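You operate a simulated robot arm through the tools that you are given. There is no shell and no other tool. Be economical: measure what you need, move in short steps, check, and stop when the job is done.

The job below is to be done with a simulated robot arm. You get a single attempt, and the scene is never put back.

## Task
Wheel the trolley to the packing table and unload the green housing.
Fine: shut the gate, brake OFF, roll to the yellow floor mark, brake ON; then open the clamp and stand the housing in the good tray's one-dot pocket. Set down upright: green-banded lidded housing.

The check looks at the end state, three seconds after you hand in, the way a careful person would. Anything else that was tipped, shoved, dropped, spilled or broken makes it a failure.

## Robot
A 7-joint arm with a two-finger parallel gripper on a trunk, on a base that drives. Base frame: it is fixed to the floor where the robot stands at the start and does not move with it; the origin is under the middle of the robot, x ahead of it, y to its left, z up. Readings come in m, degrees, newtons and seconds.
With the tool pointing down near the work surface it reaches from about 0.18 to 0.74 m from the robot's upright axis, wherever it stands. Its first joint turns from -166.0 to 166.0 degrees. Places, roughly: grey good tray [1.5, -1.25, 0.75]; large pallet clamp [2.1, 0.7, 0.8]; one-dot pallet clamp [0.6, 0, 0.8]; one-dot pocket of the grey good tray [1.5, -1.1, 0.8]; red brake lever [0.4, 0.3, 0.9]; two-dot orange pallet (29x26x8 cm) [1.5, 0.3, 0.7]; two-dot pallet clamp [1.4, 0.4, 0.8]; white trolley [0.7, 0.1, 0.5]; yellow trolley gate [0.4, 0, 0.7]; yellow-banded lidded housing [1.5, -1.25, 0.75]. Payload 1.57 kg.
Tool frame: the origin (TCP) lies between the finger pads and is the grasp point; the fingertips stand 0.03 m ahead of it; z points along the fingers, y is the line along which they close. The gripper opens to 0.11 m. The fingers are 0.024 m wide and 0.012 m thick; the gripper's body (0.048 by 0.112 m) begins 0.078 m behind the TCP.
Orientation is told as [roll, pitch, yaw] about the base's x, y, z axes, in that order, counted from this pose: with the fingers straight down and closing along the base's y, the tool's x points along the base's -x, its y along +y and its z along -z.

## Interface
- The arm moves only by the tool move_arm. Its argument "increments" is one flat list of numbers, 6 for each row, row after row: the shift along the tool's x, y, z in mm, then the turn, a rotation vector about the tool's x, y, z in degrees. In form: [tx, ty, tz, rx, ry, rz, tx, ty, tz, rx, ry, rz, ...]. A call has 1 to 8 rows; each row is the pose to reach, as a shift and turn from the pose commanded when the call began, along the tool's axes at that moment. "hand" is the closure, from 0 (fully open) to 1 (shut), set as the call begins (left out, the last holds). Each row takes 0.2 s and may step no farther than 0.05 m and 8.6 degrees from the row before; otherwise, or with a gripper value out of range, the whole call is refused. Where a pose cannot be reached the arm comes as near as it can. A force on the tool above 90 N (or 10 N above the force at the start of the call, whichever is more), or a blocked arm, ends the call early, and 0.2 s more pass. The fingers move at their own pace (about 0.045 m/s each) and stop on an object; they squeeze with about 22 N. The grip force told is the motor's: it shows also when the fingers shut on nothing. Time passes only in rows, and 0.2 s behind the last, so rows that repeat a pose let the fingers close. It gives the time, the measured TCP pose, the force on the tool (base axes), the opening and the grip force at its end, in the units of the frame above (readings bear some noise), with the torque about the TCP (base axes, N m) and any sound that the robot's microphone picked up, and new pictures: "show" is both (left out), scene, wrist or none.
- Cameras (640 x 400 px; columns grow to the right, rows downward): "scene" is now at [0.0097, 0.1239, 1.5687]; the picture's right is [-0.29, -0.96, 0.00], its down [-0.74, 0.22, -0.64] and it looks along [0.61, -0.18, -0.77] (base axes); focal length 255 px, centre (320, 200). "wrist" rides on the gripper at [0.07, 0.016, -0.141] in the tool frame; the picture's right is [-0.23, 0.97, 0.00], its down [-0.85, -0.20, -0.48] and it looks along [-0.47, -0.11, 0.88] (tool axes); focal length 222 px, centre (320, 200). There is no depth. A picture from a camera that has moved, and an enlarged one, comes with that camera's place and axes in the base frame and with its lens. The place of the scene camera against the robot may be out by one fixed shift of up to 0.018 m in any direction.
- move_column(by): slides the trunk up (or, below 0, down) by that many m; the arm and the scene camera ride with it, the base frame stays. It gives what a move gives, with no picture.
- base_move(legs): drives the robot by 1 to 6 legs, each [ahead, turn to the left] in m and degrees, along the robot's own axes; the way and the turn of a leg run together, so that a leg with both is an arc; at most 1.5 m and 180 degrees a leg. The arm and the cameras ride along, it lands a little off, and it stops where it bumps. It gives what a move gives, and a new picture of the scene camera.
- head_to(pan, tilt): turns the head with the scene camera to pan (to the left, within 155 degrees either way) and tilt (down, from -29 to 69), counted from straight ahead of the robot. It gives what a move gives, and a new picture of the scene camera.
- zoom(camera, box): a new picture of the part [left, top, right, bottom] of that camera's present view, enlarged. The clock stands still meanwhile.
- close_job(): hands the job in; it is judged then, once.

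Work in short steps. Places have to be worked out from the pictures, the camera data and where the tool is seen: move nearer, look again, correct. Check each grasp and each placing, and mend what went wrong. You have 120 turns and 260 pictures in all, those below and enlarged ones among them. Open the gripper and draw the arm clear of the work before you hand the job in, unless the task says otherwise; then end with one line.

The tools are called by a JSON object that holds its "name" and its "arguments". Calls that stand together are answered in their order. move_arm: Moves the arm, as the interface text tells. Its arguments: {"type":"object","properties":{"increments":{"type":"array"},"hand":{"type":"number"},"show":{"type":"string","enum":["both","scene","wrist","none"]}},"required":["increments"]} The other tools are called the same way: move_column (by) slides the trunk up or down; base_move (legs) drives the base; head_to (pan, tilt) turns the head that bears the scene camera; zoom (camera, box) takes an enlarged picture of a part of a camera's view; close_job () hands the job in.

At the start:

```text
time_s: 0.0
ee_pos: [0.3819, 0.14, 1.2657]
tcp_rot: [0.0, 0.0, -0.1]
wrist_force: [0.0, 0.5, -0.1]
ft_torque: [-0.02, 0.01, -0.01]
opening: 0.1097
grasp_force: 0.1
trunk travel left (down, up): [-0.525, 0.065]
robot x, y, heading: [-0.0005, -0.0005, -0.0]
head pan, tilt: [-16.8, 50.4]
```

scene: 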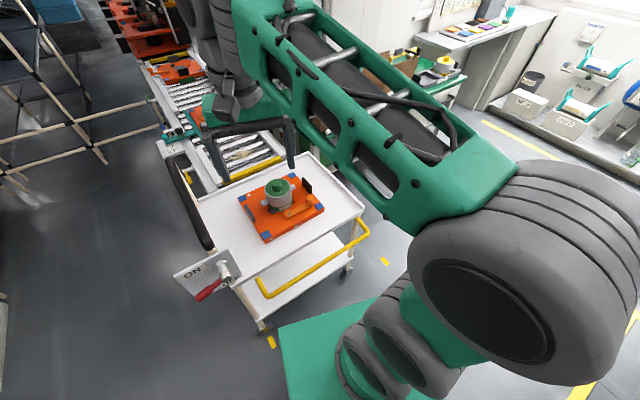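
wrist: 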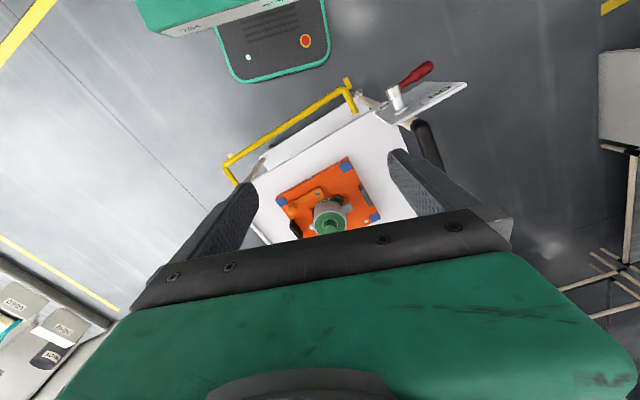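

The pictures show the trolley in front of me with an orange pallet, a brake plate on the left and a yellow gate on the near side. I'll enlarge the parts to understand them.

{"name": "zoom", "arguments": {"camera": "scene", "box": [150, 110, 400, 350]}}

{"name": "zoom", "arguments": {"camera": "wrist", "box": [200, 50, 480, 250]}}

{"name": "head_to", "arguments": {"pan": -50, "tilt": 30}}

```text
1.67 times, centred on (275, 230) of scene
camera zoom: at [0.0097, 0.1239, 1.5687], right [-0.29, -0.96, 0.0], down [-0.74, 0.22, -0.64], along [0.61, -0.18, -0.77], focal length 426 px, centre (395, 150)
```

zoom: 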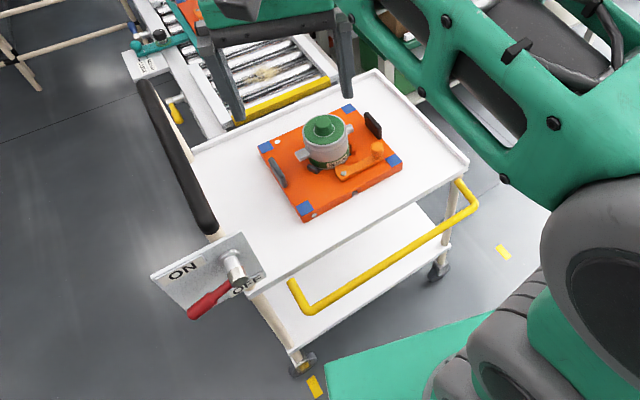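

```text
2.00 times, centred on (340, 150) of wrist
camera zoom: at [0.3129, 0.1552, 1.4061], right [0.23, 0.97, 0.0], down [0.85, -0.2, 0.48], along [0.47, -0.11, -0.88], focal length 444 px, centre (280, 300)
```

zoom: 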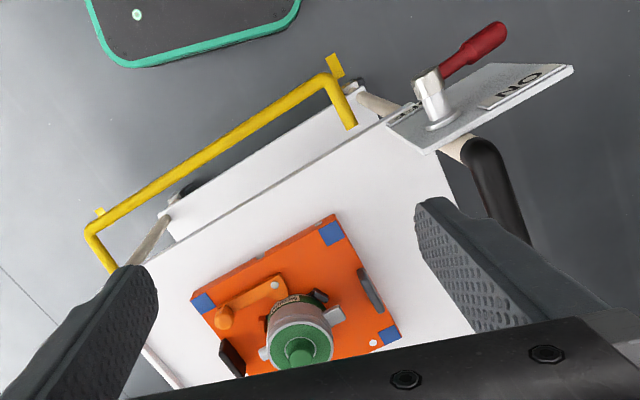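

```text
time_s: 1.0
ee_pos: [0.3837, 0.1411, 1.2657]
tcp_rot: [-0.1, 0.0, 0.0]
wrist_force: [0.0, -0.5, -0.7]
ft_torque: [0.0, -0.02, -0.03]
opening: 0.1104
grasp_force: 0.0
trunk travel left (down, up): [-0.525, 0.065]
robot x, y, heading: [0.0018, -0.0037, -0.2]
head pan, tilt: [-50.0, 30.0]
camera scene: at [-0.0054, 0.0768, 1.5987], right [-0.77, -0.64, 0.0], down [-0.32, 0.38, -0.87], along [0.56, -0.66, -0.5], focal length 255 px, centre (320, 200)
```

scene: 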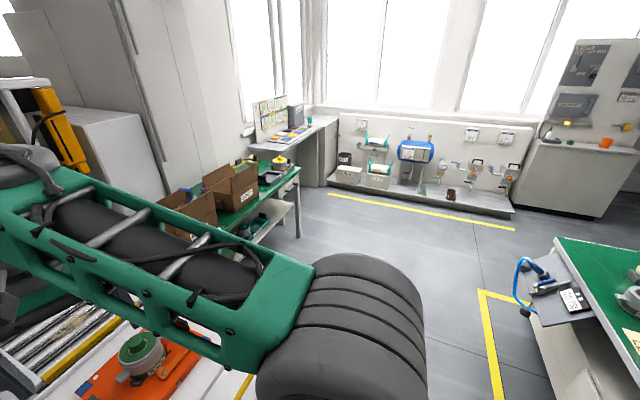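

The trolley deck is roughly centred on (0.70, 0.09), yawed about 18°. Next I look for the floor marks and the packing table.

{"name": "head_to", "arguments": {"pan": -60, "tilt": 50}}

{"name": "head_to", "arguments": {"pan": 15, "tilt": 50}}

{"name": "head_to", "arguments": {"pan": -40, "tilt": 35}}

{"name": "zoom", "arguments": {"camera": "scene", "box": [100, 80, 350, 240]}}

```text
time_s: 1.8
ee_pos: [0.3826, 0.1422, 1.2654]
tcp_rot: [0.1, 0.1, 0.0]
wrist_force: [0.2, -0.3, -0.5]
ft_torque: [0.0, 0.0, 0.04]
opening: 0.1099
grasp_force: 0.0
trunk travel left (down, up): [-0.525, 0.065]
robot x, y, heading: [0.001, 0.0021, 0.1]
head pan, tilt: [-60.0, 50.0]
camera scene: at [-0.0251, 0.0793, 1.5693], right [-0.87, -0.5, 0.0], down [-0.38, 0.66, -0.64], along [0.32, -0.56, -0.77], focal length 255 px, centre (320, 200)
```

scene: 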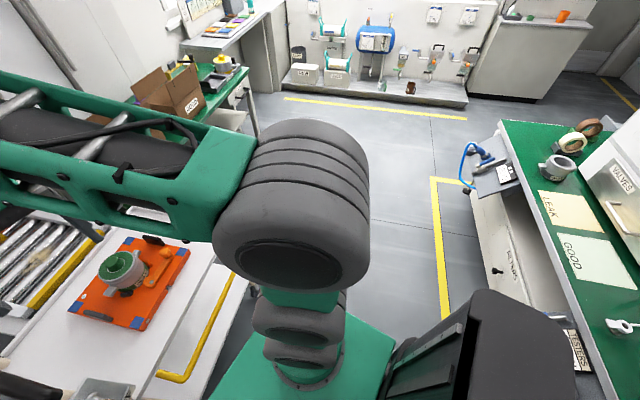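

```text
time_s: 3.3
ee_pos: [0.3823, 0.141, 1.267]
tcp_rot: [0.1, 0.0, 0.0]
wrist_force: [-0.2, 0.4, -0.7]
ft_torque: [0.01, -0.01, -0.02]
opening: 0.1101
grasp_force: 0.0
trunk travel left (down, up): [-0.525, 0.065]
robot x, y, heading: [0.0006, 0.0007, 0.1]
head pan, tilt: [15.0, 50.0]
camera scene: at [0.0108, 0.1659, 1.5693], right [0.26, -0.97, 0.0], down [-0.74, -0.2, -0.64], along [0.62, 0.17, -0.77], focal length 255 px, centre (320, 200)
```

scene: 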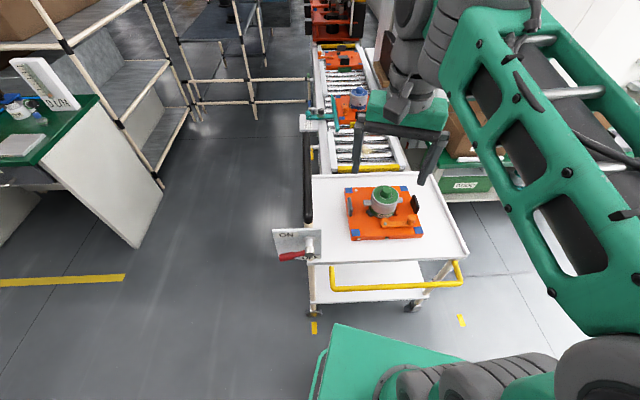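

```text
time_s: 4.5
ee_pos: [0.3837, 0.1409, 1.2657]
tcp_rot: [0.0, 0.0, 0.0]
wrist_force: [-0.2, -0.5, -0.1]
ft_torque: [0.0, -0.02, -0.02]
opening: 0.1099
grasp_force: 0.1
trunk travel left (down, up): [-0.525, 0.065]
robot x, y, heading: [0.001, 0.0014, -0.1]
head pan, tilt: [-40.0, 35.0]
camera scene: at [0.0039, 0.0894, 1.591], right [-0.64, -0.77, 0.0], down [-0.44, 0.37, -0.82], along [0.63, -0.53, -0.57], focal length 255 px, centre (320, 200)
```

scene: 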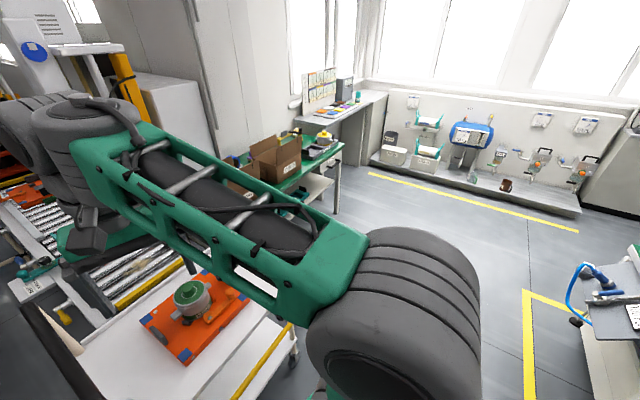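

```text
2.50 times, centred on (225, 160) of scene
camera zoom: at [0.0039, 0.0894, 1.591], right [-0.64, -0.77, 0.0], down [-0.44, 0.37, -0.82], along [0.63, -0.53, -0.57], focal length 638 px, centre (558, 300)
```

zoom: 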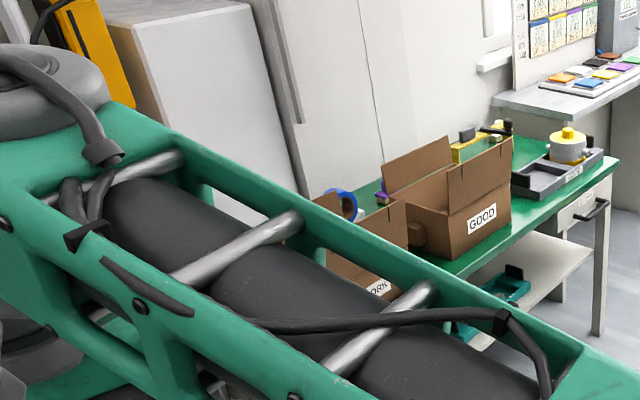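

Two small yellow floor marks seem to lie along the trolley's near side, at about (0.36, 0.30) and (0.62, -0.51). I enlarge that area to read them.

{"name": "head_to", "arguments": {"pan": 5, "tilt": 60}}

{"name": "zoom", "arguments": {"camera": "scene", "box": [180, 60, 480, 330]}}

```text
time_s: 5.7
ee_pos: [0.3821, 0.1405, 1.2654]
tcp_rot: [0.0, -0.1, 0.0]
wrist_force: [-0.2, -0.8, -0.4]
ft_torque: [0.0, -0.01, -0.03]
opening: 0.1101
grasp_force: 0.0
trunk travel left (down, up): [-0.525, 0.065]
robot x, y, heading: [-0.0011, 0.0002, 0.3]
head pan, tilt: [5.0, 60.0]
camera scene: at [0.0028, 0.1517, 1.5567], right [0.09, -1.0, 0.0], down [-0.86, -0.07, -0.5], along [0.5, 0.04, -0.87], focal length 255 px, centre (320, 200)
```

scene: 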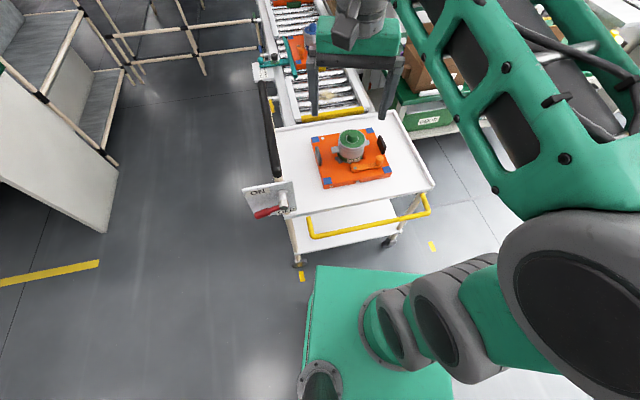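

```text
1.48 times, centred on (330, 195) of scene
camera zoom: at [0.0028, 0.1517, 1.5567], right [0.09, -1.0, 0.0], down [-0.86, -0.07, -0.5], along [0.5, 0.04, -0.87], focal length 378 px, centre (305, 207)
```

zoom: 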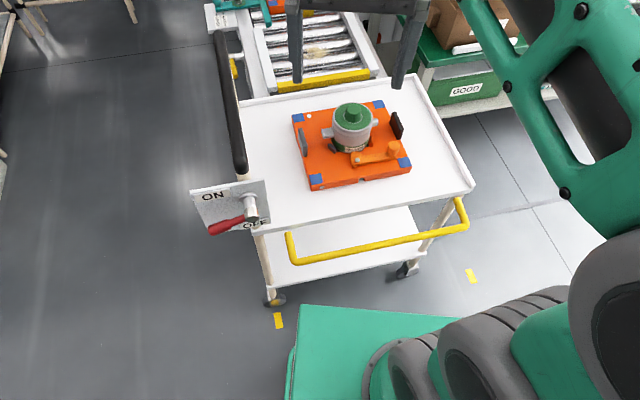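

The gate bar hangs outward and down on the near side, with its hinge along the deck's near edge. I lower the arm in front of it for a wrist view.

{"name": "move_arm", "arguments": {"increments": [15, 0, 45, 0, 0, 0, 30, 0, 90, 0, 0, 0, 45, 0, 135, 0, 0, 0, 60, 0, 180, 0, 0, 0, 70, 0, 220, 0, 0, 0], "show": "both"}}

{"name": "zoom", "arguments": {"camera": "wrist", "box": [220, 60, 580, 260]}}

```text
time_s: 6.8
ee_pos: [0.3136, 0.142, 1.0444]
tcp_rot: [0.0, 0.0, 0.0]
wrist_force: [-0.5, -0.2, -0.9]
ft_torque: [-0.02, -0.04, -0.01]
opening: 0.11
grasp_force: 0.1
trunk travel left (down, up): [-0.525, 0.065]
robot x, y, heading: [-0.0025, 0.0021, 0.0]
head pan, tilt: [5.0, 60.0]
camera scene: at [0.0028, 0.1519, 1.5567], right [0.09, -1.0, 0.0], down [-0.86, -0.08, -0.5], along [0.5, 0.04, -0.87], focal length 255 px, centre (320, 200)
camera wrist: at [0.2434, 0.1561, 1.1852], right [0.23, 0.97, 0.0], down [0.85, -0.2, 0.48], along [0.47, -0.11, -0.88], focal length 222 px, centre (320, 200)
```

scene: 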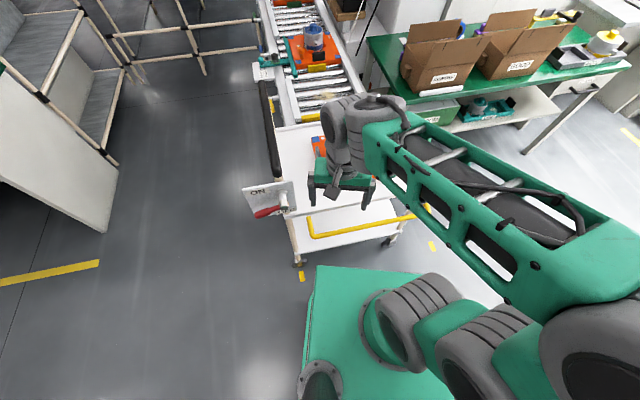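
wrist: 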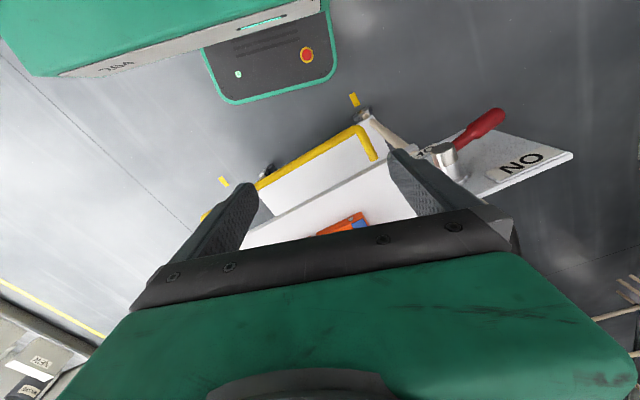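

```text
1.78 times, centred on (400, 160) of wrist
camera zoom: at [0.2434, 0.1561, 1.1852], right [0.23, 0.97, 0.0], down [0.85, -0.2, 0.48], along [0.47, -0.11, -0.88], focal length 395 px, centre (178, 271)
```

zoom: 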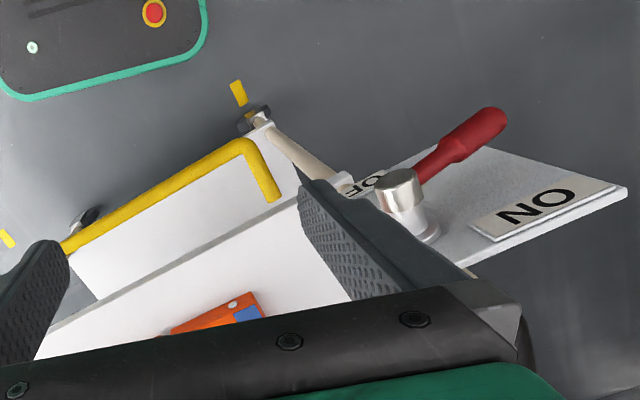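

The brake plate sits left of the deck corner. I enlarge it to read lever position and labels.

{"name": "zoom", "arguments": {"camera": "scene", "box": [225, 165, 321, 225]}}

{"name": "zoom", "arguments": {"camera": "wrist", "box": [340, 80, 600, 240]}}

{"name": "head_to", "arguments": {"pan": -35, "tilt": 45}}

```text
6.67 times, centred on (273, 195) of scene
camera zoom: at [0.0028, 0.1519, 1.5567], right [0.09, -1.0, 0.0], down [-0.86, -0.08, -0.5], along [0.5, 0.04, -0.87], focal length 1702 px, centre (633, 233)
```

zoom: 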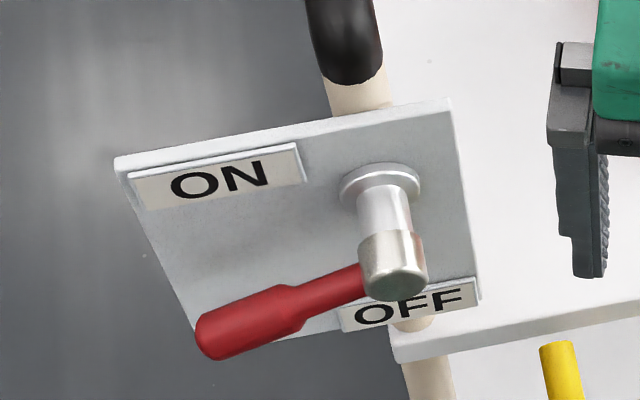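

```text
2.46 times, centred on (470, 160) of wrist
camera zoom: at [0.2434, 0.1561, 1.1852], right [0.23, 0.97, 0.0], down [0.85, -0.2, 0.48], along [0.47, -0.11, -0.88], focal length 547 px, centre (-49, 298)
```

zoom: 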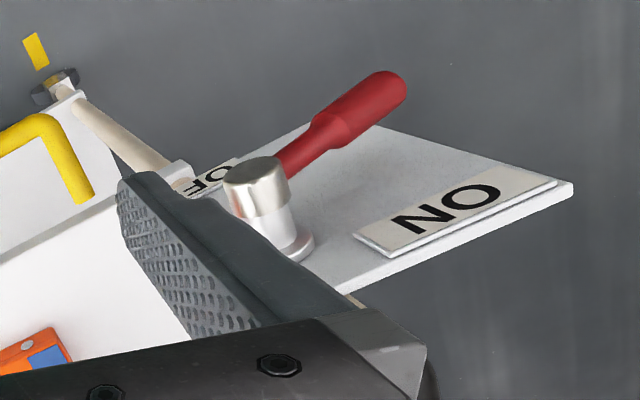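

```text
time_s: 7.9
ee_pos: [0.3136, 0.1417, 1.0458]
tcp_rot: [0.0, 0.0, 0.0]
wrist_force: [-0.7, -0.2, 0.0]
ft_torque: [-0.01, 0.0, 0.02]
opening: 0.1097
grasp_force: 0.0
trunk travel left (down, up): [-0.525, 0.065]
robot x, y, heading: [-0.0018, 0.0014, 0.2]
head pan, tilt: [-35.0, 45.0]
camera scene: at [0.003, 0.0994, 1.5762], right [-0.57, -0.82, 0.0], down [-0.58, 0.41, -0.71], along [0.58, -0.41, -0.71], focal length 255 px, centre (320, 200)
```

scene: 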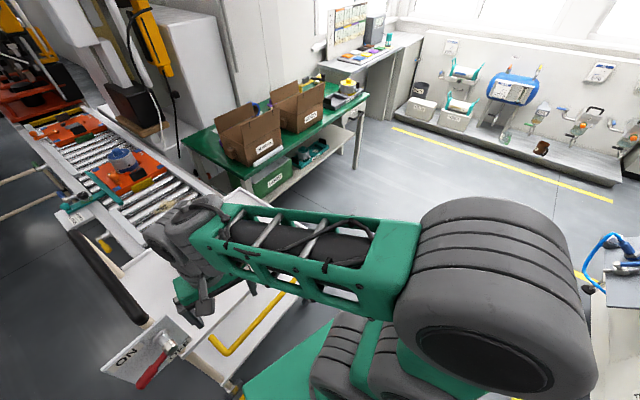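

The lever points toward ON, so the brake is on. I move above the middle of the gate bar while turning the fingers to close across it.

{"name": "move_arm", "arguments": {"increments": [-15, -17, 22, 0, 0, 8.5, -30, -34, 44, 0, 0, 17, -45, -51, 66, 0, 0, 25.5, -60, -68, 88, 0, 0, 34, -75, -85, 110, 0, 0, 42.5, -90, -102, 132, 0, 0, 51, -105, -119, 154, 0, 0, 59.5, -115, -136, 176, 0, 0, 68], "show": "both"}}

```text
time_s: 9.7
ee_pos: [0.4277, 0.0042, 0.8699]
tcp_rot: [0.0, -0.1, -68.2]
wrist_force: [1.0, -0.2, -1.0]
ft_torque: [-0.01, 0.01, 0.01]
opening: 0.11
grasp_force: 0.1
trunk travel left (down, up): [-0.525, 0.065]
robot x, y, heading: [0.0011, 0.0005, -0.1]
head pan, tilt: [-35.0, 45.0]
camera scene: at [0.0032, 0.0992, 1.5762], right [-0.57, -0.82, 0.0], down [-0.58, 0.41, -0.71], along [0.58, -0.41, -0.71], focal length 255 px, centre (320, 200)
camera wrist: at [0.4175, 0.073, 1.0099], right [0.99, 0.15, 0.0], down [0.13, -0.87, 0.48], along [0.07, -0.47, -0.88], focal length 222 px, centre (320, 200)
```

scene: 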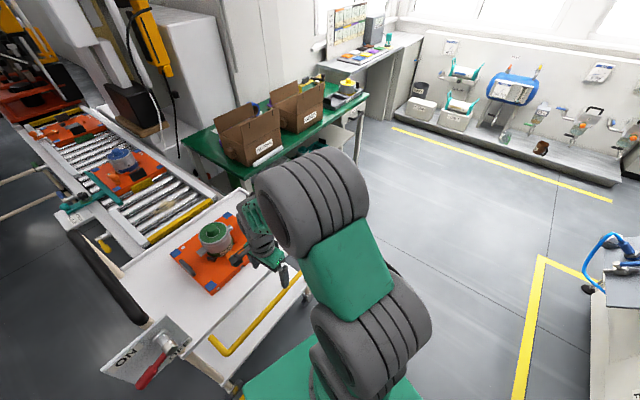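
wrist: 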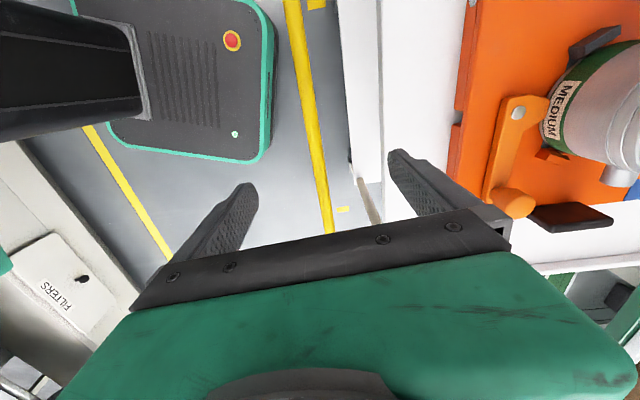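

The wrist views place the bar horizontal at z≈0.70, passing near (0.417, 0.004). I half close the fingers and descend over it.

{"name": "move_arm", "arguments": {"increments": [0, -11, 0, 0, 0, 2, 0, -11, 40, 0, 0, 2, 0, -11, 80, 0, 0, 2, 0, -11, 110, 0, 0, 2, 0, -11, 110, 0, 0, 2], "hand": 0.45, "show": "wrist"}}

{"name": "head_to", "arguments": {"pan": -5, "tilt": 62}}

{"name": "zoom", "arguments": {"camera": "scene", "box": [220, 120, 460, 270]}}

```text
time_s: 10.9
ee_pos: [0.4175, 0.0003, 0.7585]
tcp_rot: [0.1, -0.1, -70.0]
wrist_force: [-1.0, 0.0, -0.3]
ft_torque: [-0.02, 0.01, 0.03]
opening: 0.0606
grasp_force: 0.0
trunk travel left (down, up): [-0.525, 0.065]
robot x, y, heading: [0.0013, 0.0007, 0.0]
head pan, tilt: [-35.0, 45.0]
camera wrist: at [0.4097, 0.0696, 0.8996], right [0.99, 0.12, 0.0], down [0.1, -0.87, 0.48], along [0.06, -0.48, -0.88], focal length 222 px, centre (320, 200)
```

wrist: 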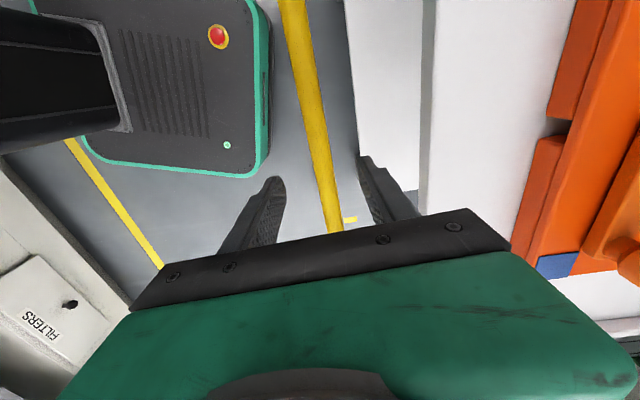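

```text
time_s: 11.9
ee_pos: [0.419, 0.0004, 0.7599]
tcp_rot: [-0.1, -0.1, -70.0]
wrist_force: [0.5, 0.6, 0.4]
ft_torque: [-0.01, 0.03, -0.02]
opening: 0.0605
grasp_force: 0.1
trunk travel left (down, up): [-0.525, 0.065]
robot x, y, heading: [0.0013, 0.0015, 0.2]
head pan, tilt: [-5.0, 62.0]
camera scene: at [0.0005, 0.1403, 1.5544], right [-0.09, -1.0, 0.0], down [-0.88, 0.08, -0.47], along [0.47, -0.04, -0.88], focal length 255 px, centre (320, 200)
```

scene: 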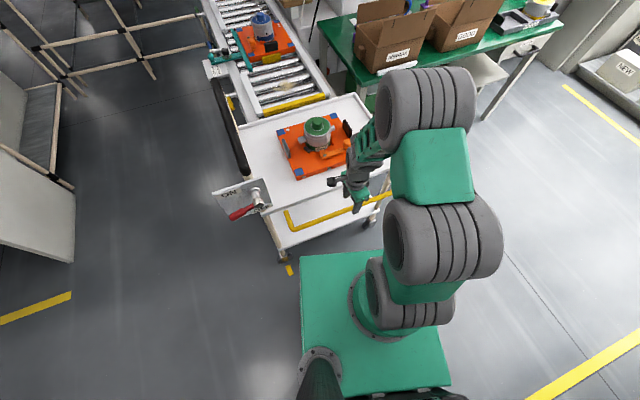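

```text
2.67 times, centred on (340, 195) of scene
camera zoom: at [0.0005, 0.1403, 1.5544], right [-0.09, -1.0, 0.0], down [-0.88, 0.08, -0.47], along [0.47, -0.04, -0.88], focal length 681 px, centre (267, 213)
```

zoom: 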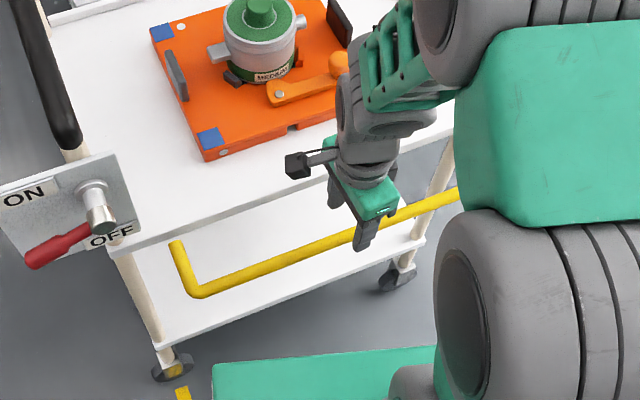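

The bar runs between the fingers; its height is between 0.65 and 0.70. I go down to TCP 0.672 and then close on it.

{"name": "move_arm", "arguments": {"increments": [0, -1, 30, 0, 0, 0, 0, -1, 60, 0, 0, 0, 0, -1, 87, 0, 0, 0], "show": "wrist"}}

{"name": "move_arm", "arguments": {"increments": [0, 0, 0, 0, 0, 0, 0, 0, 0, 0, 0, 0, 0, 0, 0, 0, 0, 0, 0, 0, 0, 0, 0, 0], "hand": 1, "show": "both"}}

{"name": "zoom", "arguments": {"camera": "scene", "box": [240, 120, 440, 245]}}

```text
time_s: 12.7
ee_pos: [0.4177, -0.0002, 0.6724]
tcp_rot: [0.0, -0.1, -69.9]
wrist_force: [-0.2, 0.0, 0.0]
ft_torque: [0.0, -0.01, -0.01]
opening: 0.0605
grasp_force: 0.0
trunk travel left (down, up): [-0.525, 0.065]
robot x, y, heading: [-0.0019, 0.0017, -0.2]
head pan, tilt: [-5.0, 62.0]
camera wrist: at [0.4087, 0.0687, 0.8133], right [0.99, 0.12, 0.0], down [0.1, -0.87, 0.48], along [0.06, -0.48, -0.88], focal length 222 px, centre (320, 200)
```

wrist: 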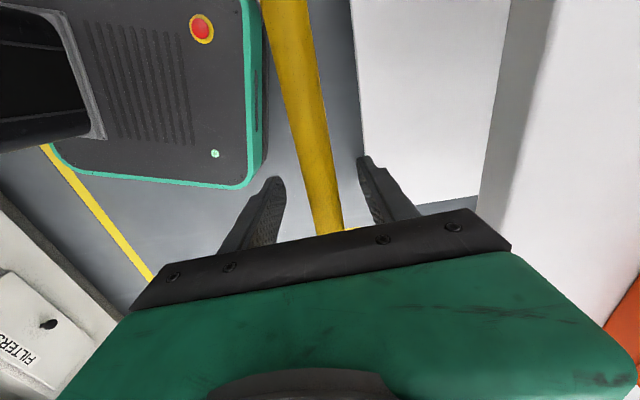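

```text
time_s: 13.7
ee_pos: [0.42, 0.0005, 0.6734]
tcp_rot: [0.3, -0.2, -70.0]
wrist_force: [15.1, 8.3, 2.7]
ft_torque: [0.03, 0.27, -0.59]
opening: 0.0204
grasp_force: 27.6
trunk travel left (down, up): [-0.525, 0.065]
robot x, y, heading: [0.0, -0.0022, 0.1]
head pan, tilt: [-5.0, 62.0]
camera scene: at [0.0018, 0.141, 1.5544], right [-0.09, -1.0, 0.0], down [-0.88, 0.08, -0.47], along [0.47, -0.04, -0.88], focal length 255 px, centre (320, 200)
camera wrist: at [0.4112, 0.0697, 0.8142], right [0.99, 0.12, 0.01], down [0.1, -0.87, 0.48], along [0.06, -0.48, -0.88], focal length 222 px, centre (320, 200)
```

scene: 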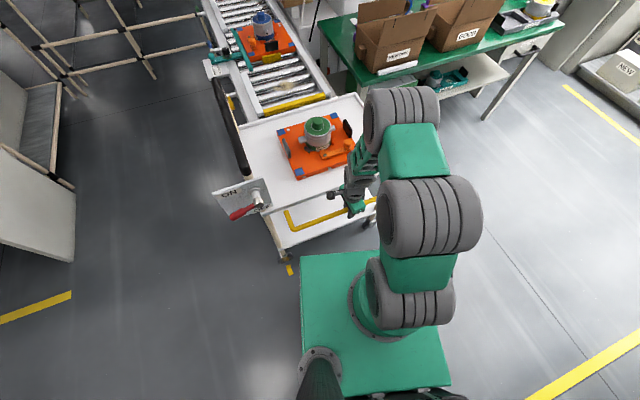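
wrist: 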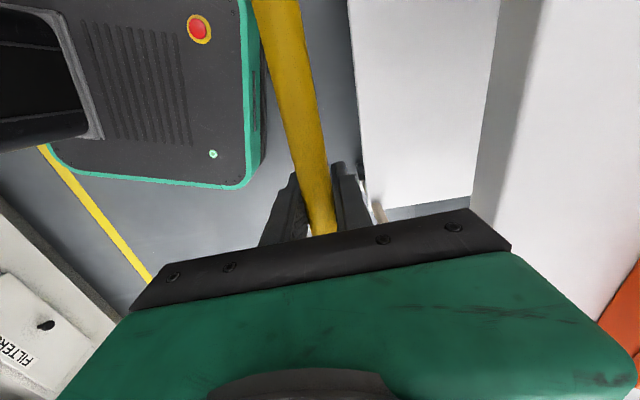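

```text
3.20 times, centred on (340, 182) of scene
camera zoom: at [0.0018, 0.141, 1.5544], right [-0.09, -1.0, 0.0], down [-0.88, 0.08, -0.47], along [0.47, -0.04, -0.88], focal length 817 px, centre (256, 256)
```

zoom: 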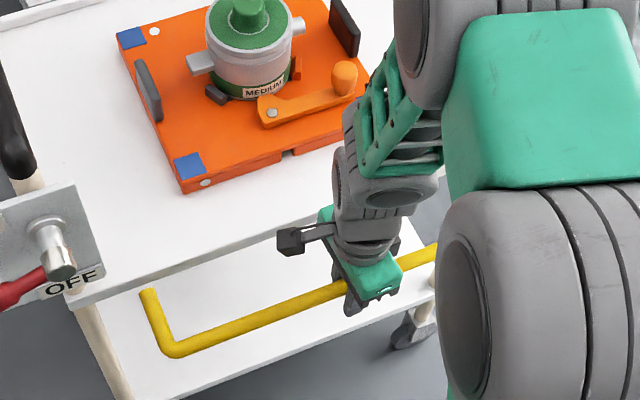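

Gripped: opening 20 mm is the bar. I test by lifting 15 mm and reading the sideways force to find the hinge.

{"name": "move_arm", "arguments": {"increments": [0, 0, -8, 0, 0, 0, 0, 0, -15, 0, 0, 0, 0, 0, -15, 0, 0, 0], "show": "wrist"}}

```text
time_s: 14.5
ee_pos: [0.4195, -0.0002, 0.6886]
tcp_rot: [0.1, 0.0, -69.9]
wrist_force: [25.4, 9.6, -5.9]
ft_torque: [-0.68, 0.54, -0.83]
opening: 0.0201
grasp_force: 33.8
trunk travel left (down, up): [-0.525, 0.065]
robot x, y, heading: [0.0004, 0.002, -0.0]
head pan, tilt: [-5.0, 62.0]
camera wrist: at [0.4107, 0.0695, 0.828], right [0.99, 0.12, 0.0], down [0.1, -0.87, 0.48], along [0.06, -0.48, -0.88], focal length 222 px, centre (320, 200)
```

wrist: 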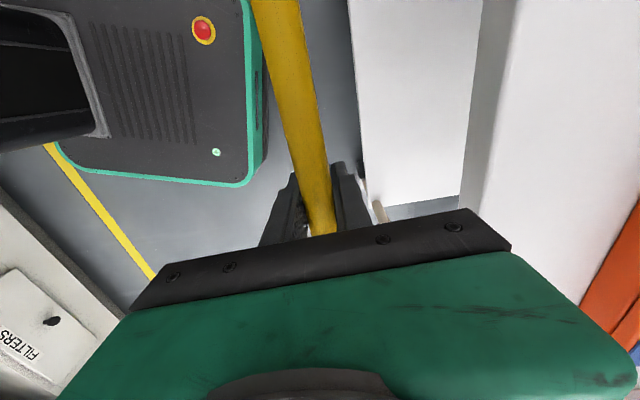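

The bar follows and pulls toward the trolley, consistent with a 77 mm arc from horizontal. I continue the arc to about 40°.

{"name": "move_arm", "arguments": {"increments": [0, 4, 0, 0, 0, 0, 0, 7.6, -11, 0, 0, 0, 0, 13.3, -23.5, 0, 0, 0, 0, 21, -34.5, 0, 0, 0, 0, 21, -34.5, 0, 0, 0], "show": "scene"}}

{"name": "zoom", "arguments": {"camera": "scene", "box": [240, 120, 440, 245]}}

```text
time_s: 15.7
ee_pos: [0.4279, 0.0047, 0.7219]
tcp_rot: [-0.8, 0.0, -70.0]
wrist_force: [-43.8, -29.4, 20.1]
ft_torque: [0.28, -0.65, -0.75]
opening: 0.0207
grasp_force: 34.2
trunk travel left (down, up): [-0.525, 0.065]
robot x, y, heading: [-0.0022, -0.004, -0.0]
head pan, tilt: [-5.0, 62.0]
camera scene: at [-0.0053, 0.1375, 1.5551], right [-0.09, -1.0, 0.0], down [-0.88, 0.08, -0.47], along [0.47, -0.04, -0.88], focal length 255 px, centre (320, 200)
```

scene: 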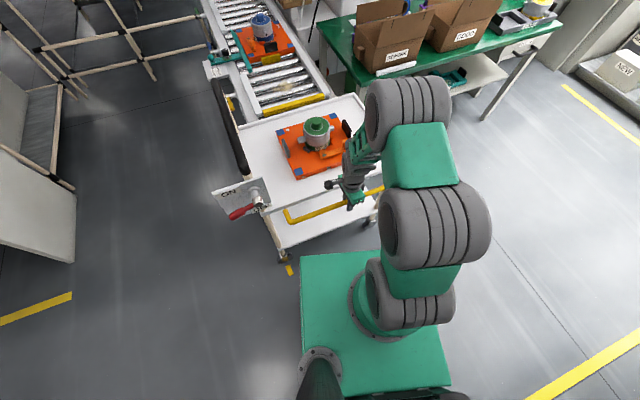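

```text
3.20 times, centred on (340, 182) of scene
camera zoom: at [-0.0053, 0.1375, 1.5551], right [-0.09, -1.0, 0.0], down [-0.88, 0.08, -0.47], along [0.47, -0.04, -0.88], focal length 817 px, centre (256, 256)
```

zoom: 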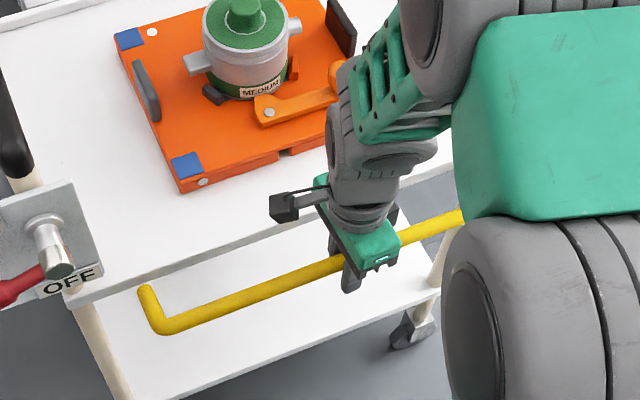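

The forces fit a larger radius (~95 mm). I back off the sideways load and follow the corrected arc to ~55°.

{"name": "move_arm", "arguments": {"increments": [0, -9.5, 0, 0, 0, 0, 0, -6, -7, 0, 0, 0, 0, -1.6, -13.5, 0, 0, 0, 0, 3.5, -20, 0, 0, 0, 0, 9.1, -26, 0, 0, 0, 0, 9.1, -26, 0, 0, 0], "show": "none"}}

```text
time_s: 17.1
ee_pos: [0.4459, 0.0113, 0.7488]
tcp_rot: [0.2, -0.1, -70.0]
wrist_force: [-4.1, -2.1, 1.9]
ft_torque: [0.01, 0.01, -0.81]
opening: 0.0201
grasp_force: 33.3
trunk travel left (down, up): [-0.525, 0.065]
robot x, y, heading: [-0.0007, -0.0019, 0.0]
head pan, tilt: [-5.0, 62.0]
```

Forces are near zero, so the arc fits. I continue to 80°.

{"name": "move_arm", "arguments": {"increments": [0, 6, -5.7, 0, 0, 0, 0, 12.7, -10.7, 0, 0, 0, 0, 19.7, -15.2, 0, 0, 0, 0, 27.1, -19.1, 0, 0, 0, 0, 34.9, -22.2, 0, 0, 0, 0, 42.8, -24.7, 0, 0, 0, 0, 51, -26.4, 0, 0, 0], "show": "scene"}}

{"name": "zoom", "arguments": {"camera": "scene", "box": [240, 120, 440, 245]}}

```text
time_s: 18.7
ee_pos: [0.4902, 0.0257, 0.7725]
tcp_rot: [-0.2, 0.0, -70.1]
wrist_force: [-3.2, -12.1, -21.2]
ft_torque: [-0.03, -0.07, -0.78]
opening: 0.0199
grasp_force: 33.8
trunk travel left (down, up): [-0.525, 0.065]
robot x, y, heading: [-0.0008, 0.0012, -0.0]
head pan, tilt: [-5.0, 62.0]
camera scene: at [0.0016, 0.139, 1.5545], right [-0.09, -1.0, 0.0], down [-0.88, 0.08, -0.47], along [0.47, -0.04, -0.88], focal length 255 px, centre (320, 200)
```

scene: 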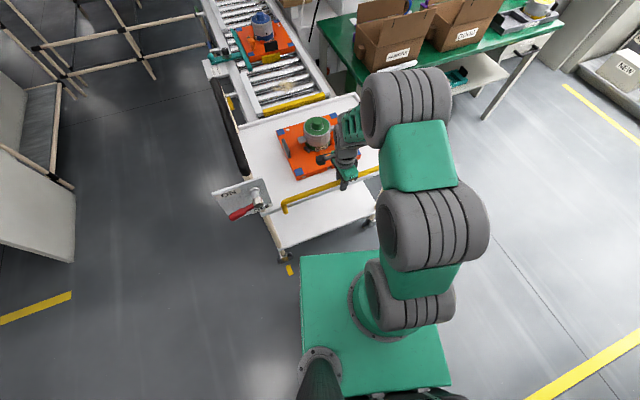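

```text
3.20 times, centred on (340, 182) of scene
camera zoom: at [0.0016, 0.139, 1.5545], right [-0.09, -1.0, 0.0], down [-0.88, 0.08, -0.47], along [0.47, -0.04, -0.88], focal length 817 px, centre (256, 256)
```

zoom: 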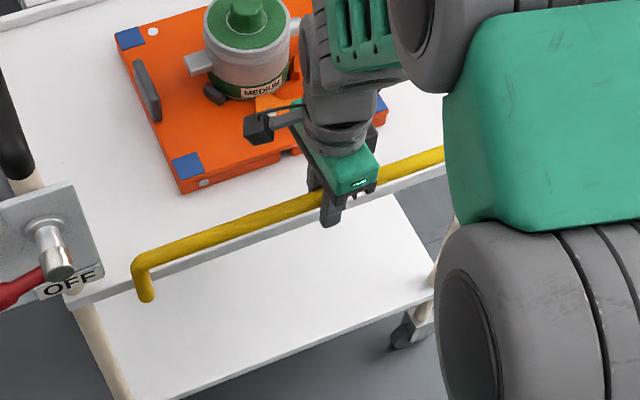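

Gate nearly upright. I push the last bit with slightly lower height to find its end stop.

{"name": "move_arm", "arguments": {"increments": [0, 4, 3, 0, 0, 0, 0, 8, 3, 0, 0, 0, 0, 12, 3.5, 0, 0, 0, 0, 16, 4, 0, 0, 0], "show": "none"}}

```text
time_s: 19.7
ee_pos: [0.492, 0.0289, 0.7701]
tcp_rot: [-1.3, 0.1, -70.2]
wrist_force: [-63.7, -34.7, 22.4]
ft_torque: [-0.03, -0.47, -0.73]
opening: 0.024
grasp_force: 36.0
trunk travel left (down, up): [-0.525, 0.065]
robot x, y, heading: [-0.0013, 0.0014, -0.2]
head pan, tilt: [-5.0, 62.0]
```

A firm stop at −70 N: the gate is at its shut end. I unload and release, then check that it stays.

{"name": "move_arm", "arguments": {"increments": [0, -7, 0, 0, 0, 0, 0, -13, 0, 0, 0, 0, 0, -13, 0, 0, 0, 0], "show": "none"}}

{"name": "move_arm", "arguments": {"increments": [0, 0, 0, 0, 0, 0, 0, 0, 0, 0, 0, 0, 0, 0, 0, 0, 0, 0], "hand": 0.5, "show": "both"}}

{"name": "zoom", "arguments": {"camera": "scene", "box": [240, 120, 440, 245]}}

```text
time_s: 20.5
ee_pos: [0.4906, 0.0293, 0.7704]
tcp_rot: [-0.4, 0.2, -69.9]
wrist_force: [-31.5, -8.8, -5.8]
ft_torque: [0.04, -0.37, -0.75]
opening: 0.0201
grasp_force: 34.1
trunk travel left (down, up): [-0.525, 0.065]
robot x, y, heading: [0.001, -0.0058, 0.1]
head pan, tilt: [-5.0, 62.0]
```

```text
time_s: 21.3
ee_pos: [0.4959, 0.0284, 0.7706]
tcp_rot: [0.0, 0.0, -70.0]
wrist_force: [-0.6, -0.4, -0.3]
ft_torque: [-0.01, -0.01, -0.01]
opening: 0.0551
grasp_force: 0.0
trunk travel left (down, up): [-0.525, 0.065]
robot x, y, heading: [0.0008, 0.0006, -0.1]
head pan, tilt: [-5.0, 62.0]
camera scene: at [0.0006, 0.14, 1.5544], right [-0.09, -1.0, 0.0], down [-0.88, 0.08, -0.47], along [0.47, -0.04, -0.88], focal length 255 px, centre (320, 200)
camera wrist: at [0.4875, 0.0977, 0.9116], right [0.99, 0.12, 0.0], down [0.1, -0.87, 0.48], along [0.06, -0.48, -0.88], focal length 222 px, centre (320, 200)
```

scene: 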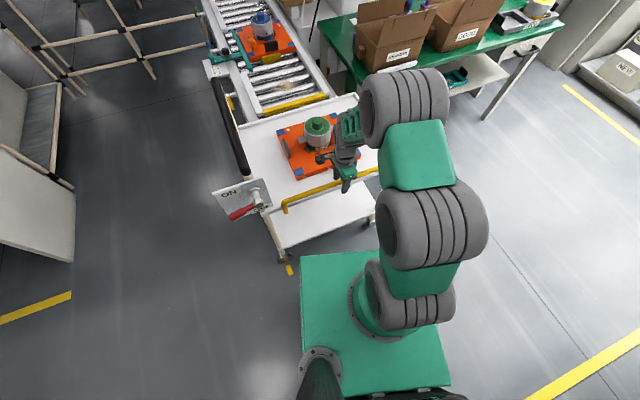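
wrist: 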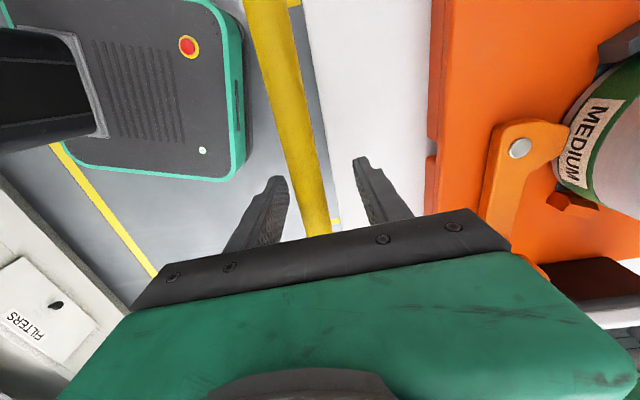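

```text
3.20 times, centred on (340, 182) of scene
camera zoom: at [0.0006, 0.14, 1.5544], right [-0.09, -1.0, 0.0], down [-0.88, 0.08, -0.47], along [0.47, -0.04, -0.88], focal length 817 px, centre (256, 256)
```

zoom: 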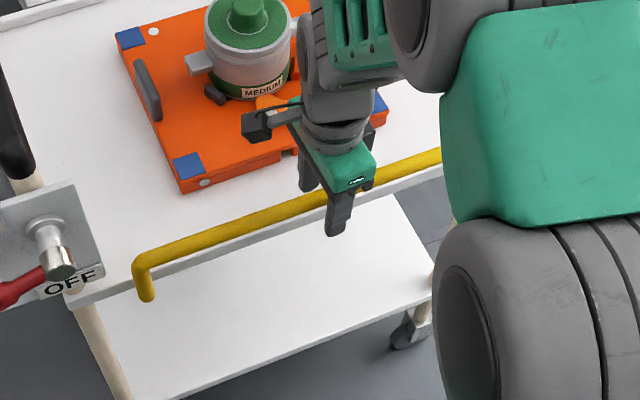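

The gate stays shut. I lift clear and move toward the brake lever (tip estimated at (0.34, 0.38, 0.865), pivot near (0.37, 0.31, 0.87)) for closer views.

{"name": "move_arm", "arguments": {"increments": [0, 0, -50, 0, 0, 0, 0, 0, -100, 0, 0, 0, 35, -5, -135, 0, 0, 0, 75, -10, -165, 0, 0, 0, 115, -16, -190, 0, 0, 0, 160, -22, -210, 0, 0, 0, 205, -28, -220, 0, 0, 0, 250, -32, -220, 0, 0, 0], "hand": 1, "show": "both"}}

{"name": "zoom", "arguments": {"camera": "scene", "box": [200, 150, 328, 230]}}

```text
refused: row 4 steps farther than a row can; nothing moved
```

```text
5.00 times, centred on (264, 190) of scene
camera zoom: at [0.0006, 0.14, 1.5544], right [-0.09, -1.0, 0.0], down [-0.88, 0.08, -0.47], along [0.47, -0.04, -0.88], focal length 1277 px, centre (600, 250)
```

zoom: 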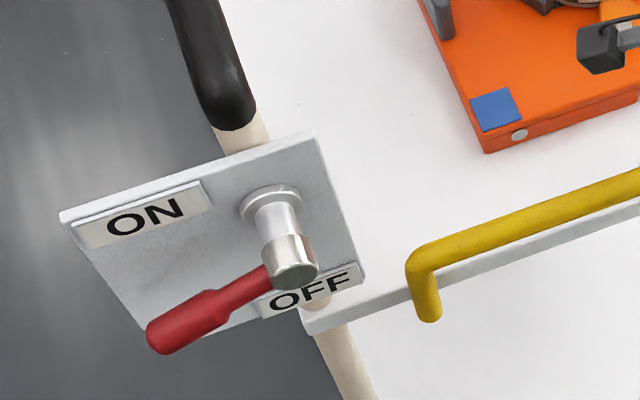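

A row was too long; I repeat with shorter steps.

{"name": "move_arm", "arguments": {"increments": [0, 0, -48, 0, 0, 0, 0, 0, -96, 0, 0, 0, 20, -3, -140, 0, 0, 0, 50, -8, -175, 0, 0, 0, 88, -14, -205, 0, 0, 0, 133, -20, -215, 0, 0, 0, 178, -26, -215, 0, 0, 0, 223, -32, -215, 0, 0, 0], "hand": 1, "show": "both"}}

```text
time_s: 23.1
ee_pos: [0.3904, 0.2277, 0.986]
tcp_rot: [0.0, -0.1, -70.0]
wrist_force: [0.4, 1.1, 0.1]
ft_torque: [0.01, 0.01, -0.01]
opening: 0.0
grasp_force: 21.3
trunk travel left (down, up): [-0.525, 0.065]
robot x, y, heading: [0.0008, -0.0035, 0.1]
head pan, tilt: [-5.0, 62.0]
camera scene: at [0.0004, 0.1403, 1.5544], right [-0.09, -1.0, 0.0], down [-0.88, 0.08, -0.47], along [0.47, -0.04, -0.88], focal length 255 px, centre (320, 200)
camera wrist: at [0.3813, 0.2973, 1.1266], right [0.99, 0.12, 0.0], down [0.1, -0.87, 0.48], along [0.06, -0.48, -0.88], focal length 222 px, centre (320, 200)
```

scene: 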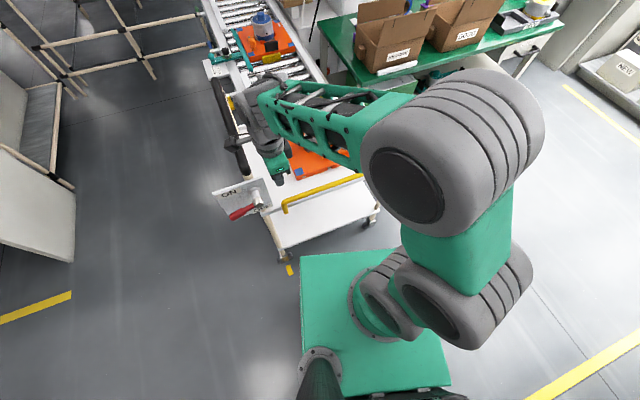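
wrist: 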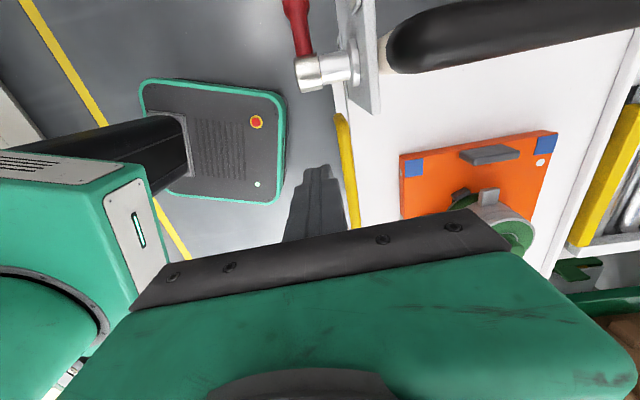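

The plate is seen edge-on: it is vertical, and the lever sticks out level to the left with about 5 cm standoff. I turn the tool 90° so its narrow side faces the plate and move over the lever's outer part.

{"name": "move_arm", "arguments": {"increments": [18, 1, 0, 0, 0, -8.5, 36, 2, 0, 0, 0, -17, 54, 3, 0, 0, 0, -25.5, 72, 5, 0, 0, 0, -34, 90, 6, 0, 0, 0, -42.5, 108, 8, 0, 0, 0, -51, 126, 9, 0, 0, 0, -59.5, 142, 10, 0, 0, 0, -68], "show": "none"}}

{"name": "move_arm", "arguments": {"increments": [0, 0, 0, 0, 0, -8, 0, 0, 0, 0, 0, -16, 0, 0, 0, 0, 0, -22], "show": "both"}}

{"name": "zoom", "arguments": {"camera": "scene", "box": [200, 130, 328, 230]}}

```text
time_s: 24.9
ee_pos: [0.3494, 0.3654, 0.9866]
tcp_rot: [0.0, 0.0, -1.9]
wrist_force: [-0.4, -0.2, -1.1]
ft_torque: [0.01, 0.02, -0.01]
opening: 0.0002
grasp_force: 21.1
trunk travel left (down, up): [-0.525, 0.065]
robot x, y, heading: [0.0003, -0.003, -0.3]
head pan, tilt: [-5.0, 62.0]
```

```text
time_s: 25.7
ee_pos: [0.3504, 0.3648, 0.9859]
tcp_rot: [0.0, -0.1, 20.1]
wrist_force: [-0.6, 0.1, -0.9]
ft_torque: [-0.01, -0.01, 0.05]
opening: 0.0001
grasp_force: 21.7
trunk travel left (down, up): [-0.525, 0.065]
robot x, y, heading: [0.0003, -0.0005, 0.2]
head pan, tilt: [-5.0, 62.0]
camera scene: at [0.0005, 0.14, 1.5544], right [-0.09, -1.0, 0.0], down [-0.88, 0.08, -0.47], along [0.47, -0.04, -0.88], focal length 255 px, centre (320, 200)
camera wrist: at [0.2791, 0.3537, 1.1259], right [-0.12, 0.99, 0.0], down [0.87, 0.11, 0.48], along [0.48, 0.06, -0.88], focal length 222 px, centre (320, 200)
```

scene: 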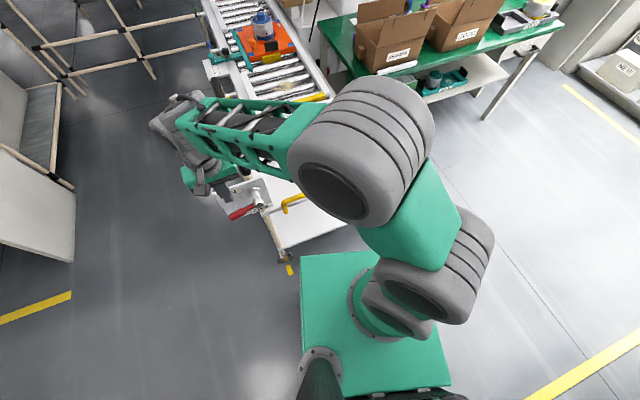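
wrist: 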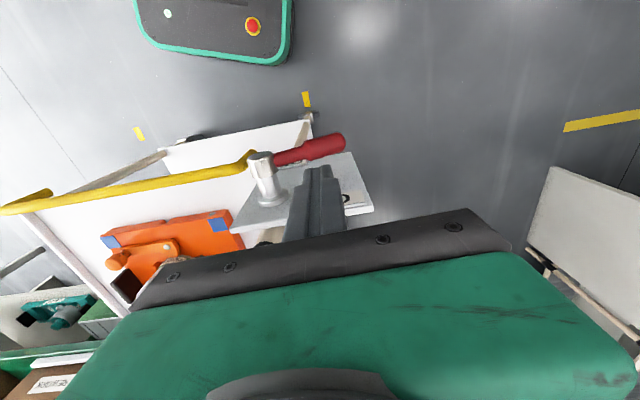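

```text
4.00 times, centred on (264, 180) of scene
camera zoom: at [0.0005, 0.14, 1.5544], right [-0.09, -1.0, 0.0], down [-0.88, 0.08, -0.47], along [0.47, -0.04, -0.88], focal length 1021 px, centre (544, 280)
```

zoom: 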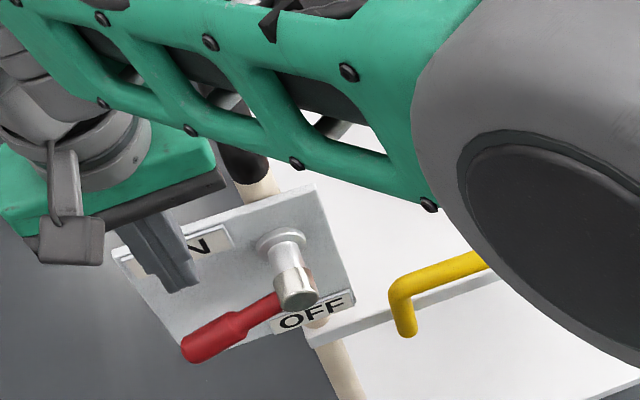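

Readings confirm the lever's line under the fingertips. I lower to just above/at contact.

{"name": "move_arm", "arguments": {"increments": [3, 0, 35, 0, 0, 0, 3, 0, 60, 0, 0, 0, 3, 0, 78, 0, 0, 0, 3, 2, 86, 0, 0, 0], "show": "both"}}

```text
time_s: 26.7
ee_pos: [0.347, 0.3644, 0.8996]
tcp_rot: [-0.1, 0.1, 20.0]
wrist_force: [0.5, 0.4, 0.3]
ft_torque: [0.02, -0.03, -0.02]
opening: 0.0
grasp_force: 21.1
trunk travel left (down, up): [-0.525, 0.065]
robot x, y, heading: [0.0018, -0.0039, -0.1]
head pan, tilt: [-5.0, 62.0]
camera scene: at [0.0005, 0.1401, 1.5544], right [-0.09, -1.0, 0.0], down [-0.88, 0.08, -0.47], along [0.47, -0.04, -0.88], focal length 255 px, centre (320, 200)
camera wrist: at [0.2758, 0.3542, 1.0395], right [-0.12, 0.99, 0.0], down [0.87, 0.11, 0.48], along [0.48, 0.06, -0.88], focal length 222 px, centre (320, 200)
```

scene: 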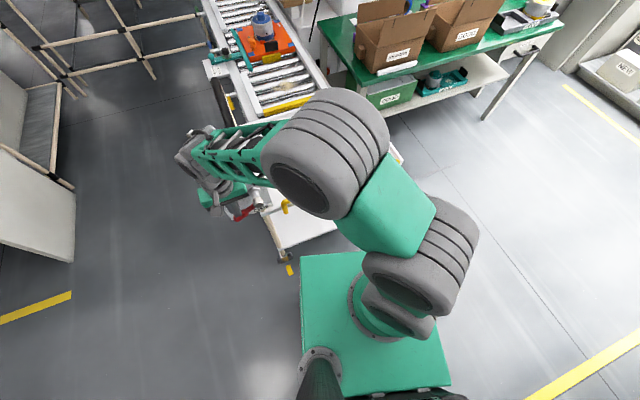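
wrist: 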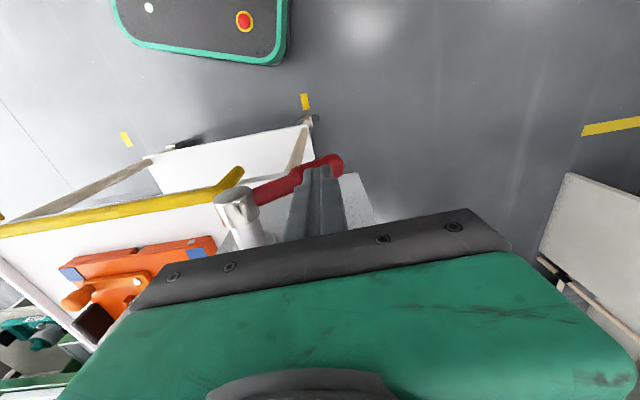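

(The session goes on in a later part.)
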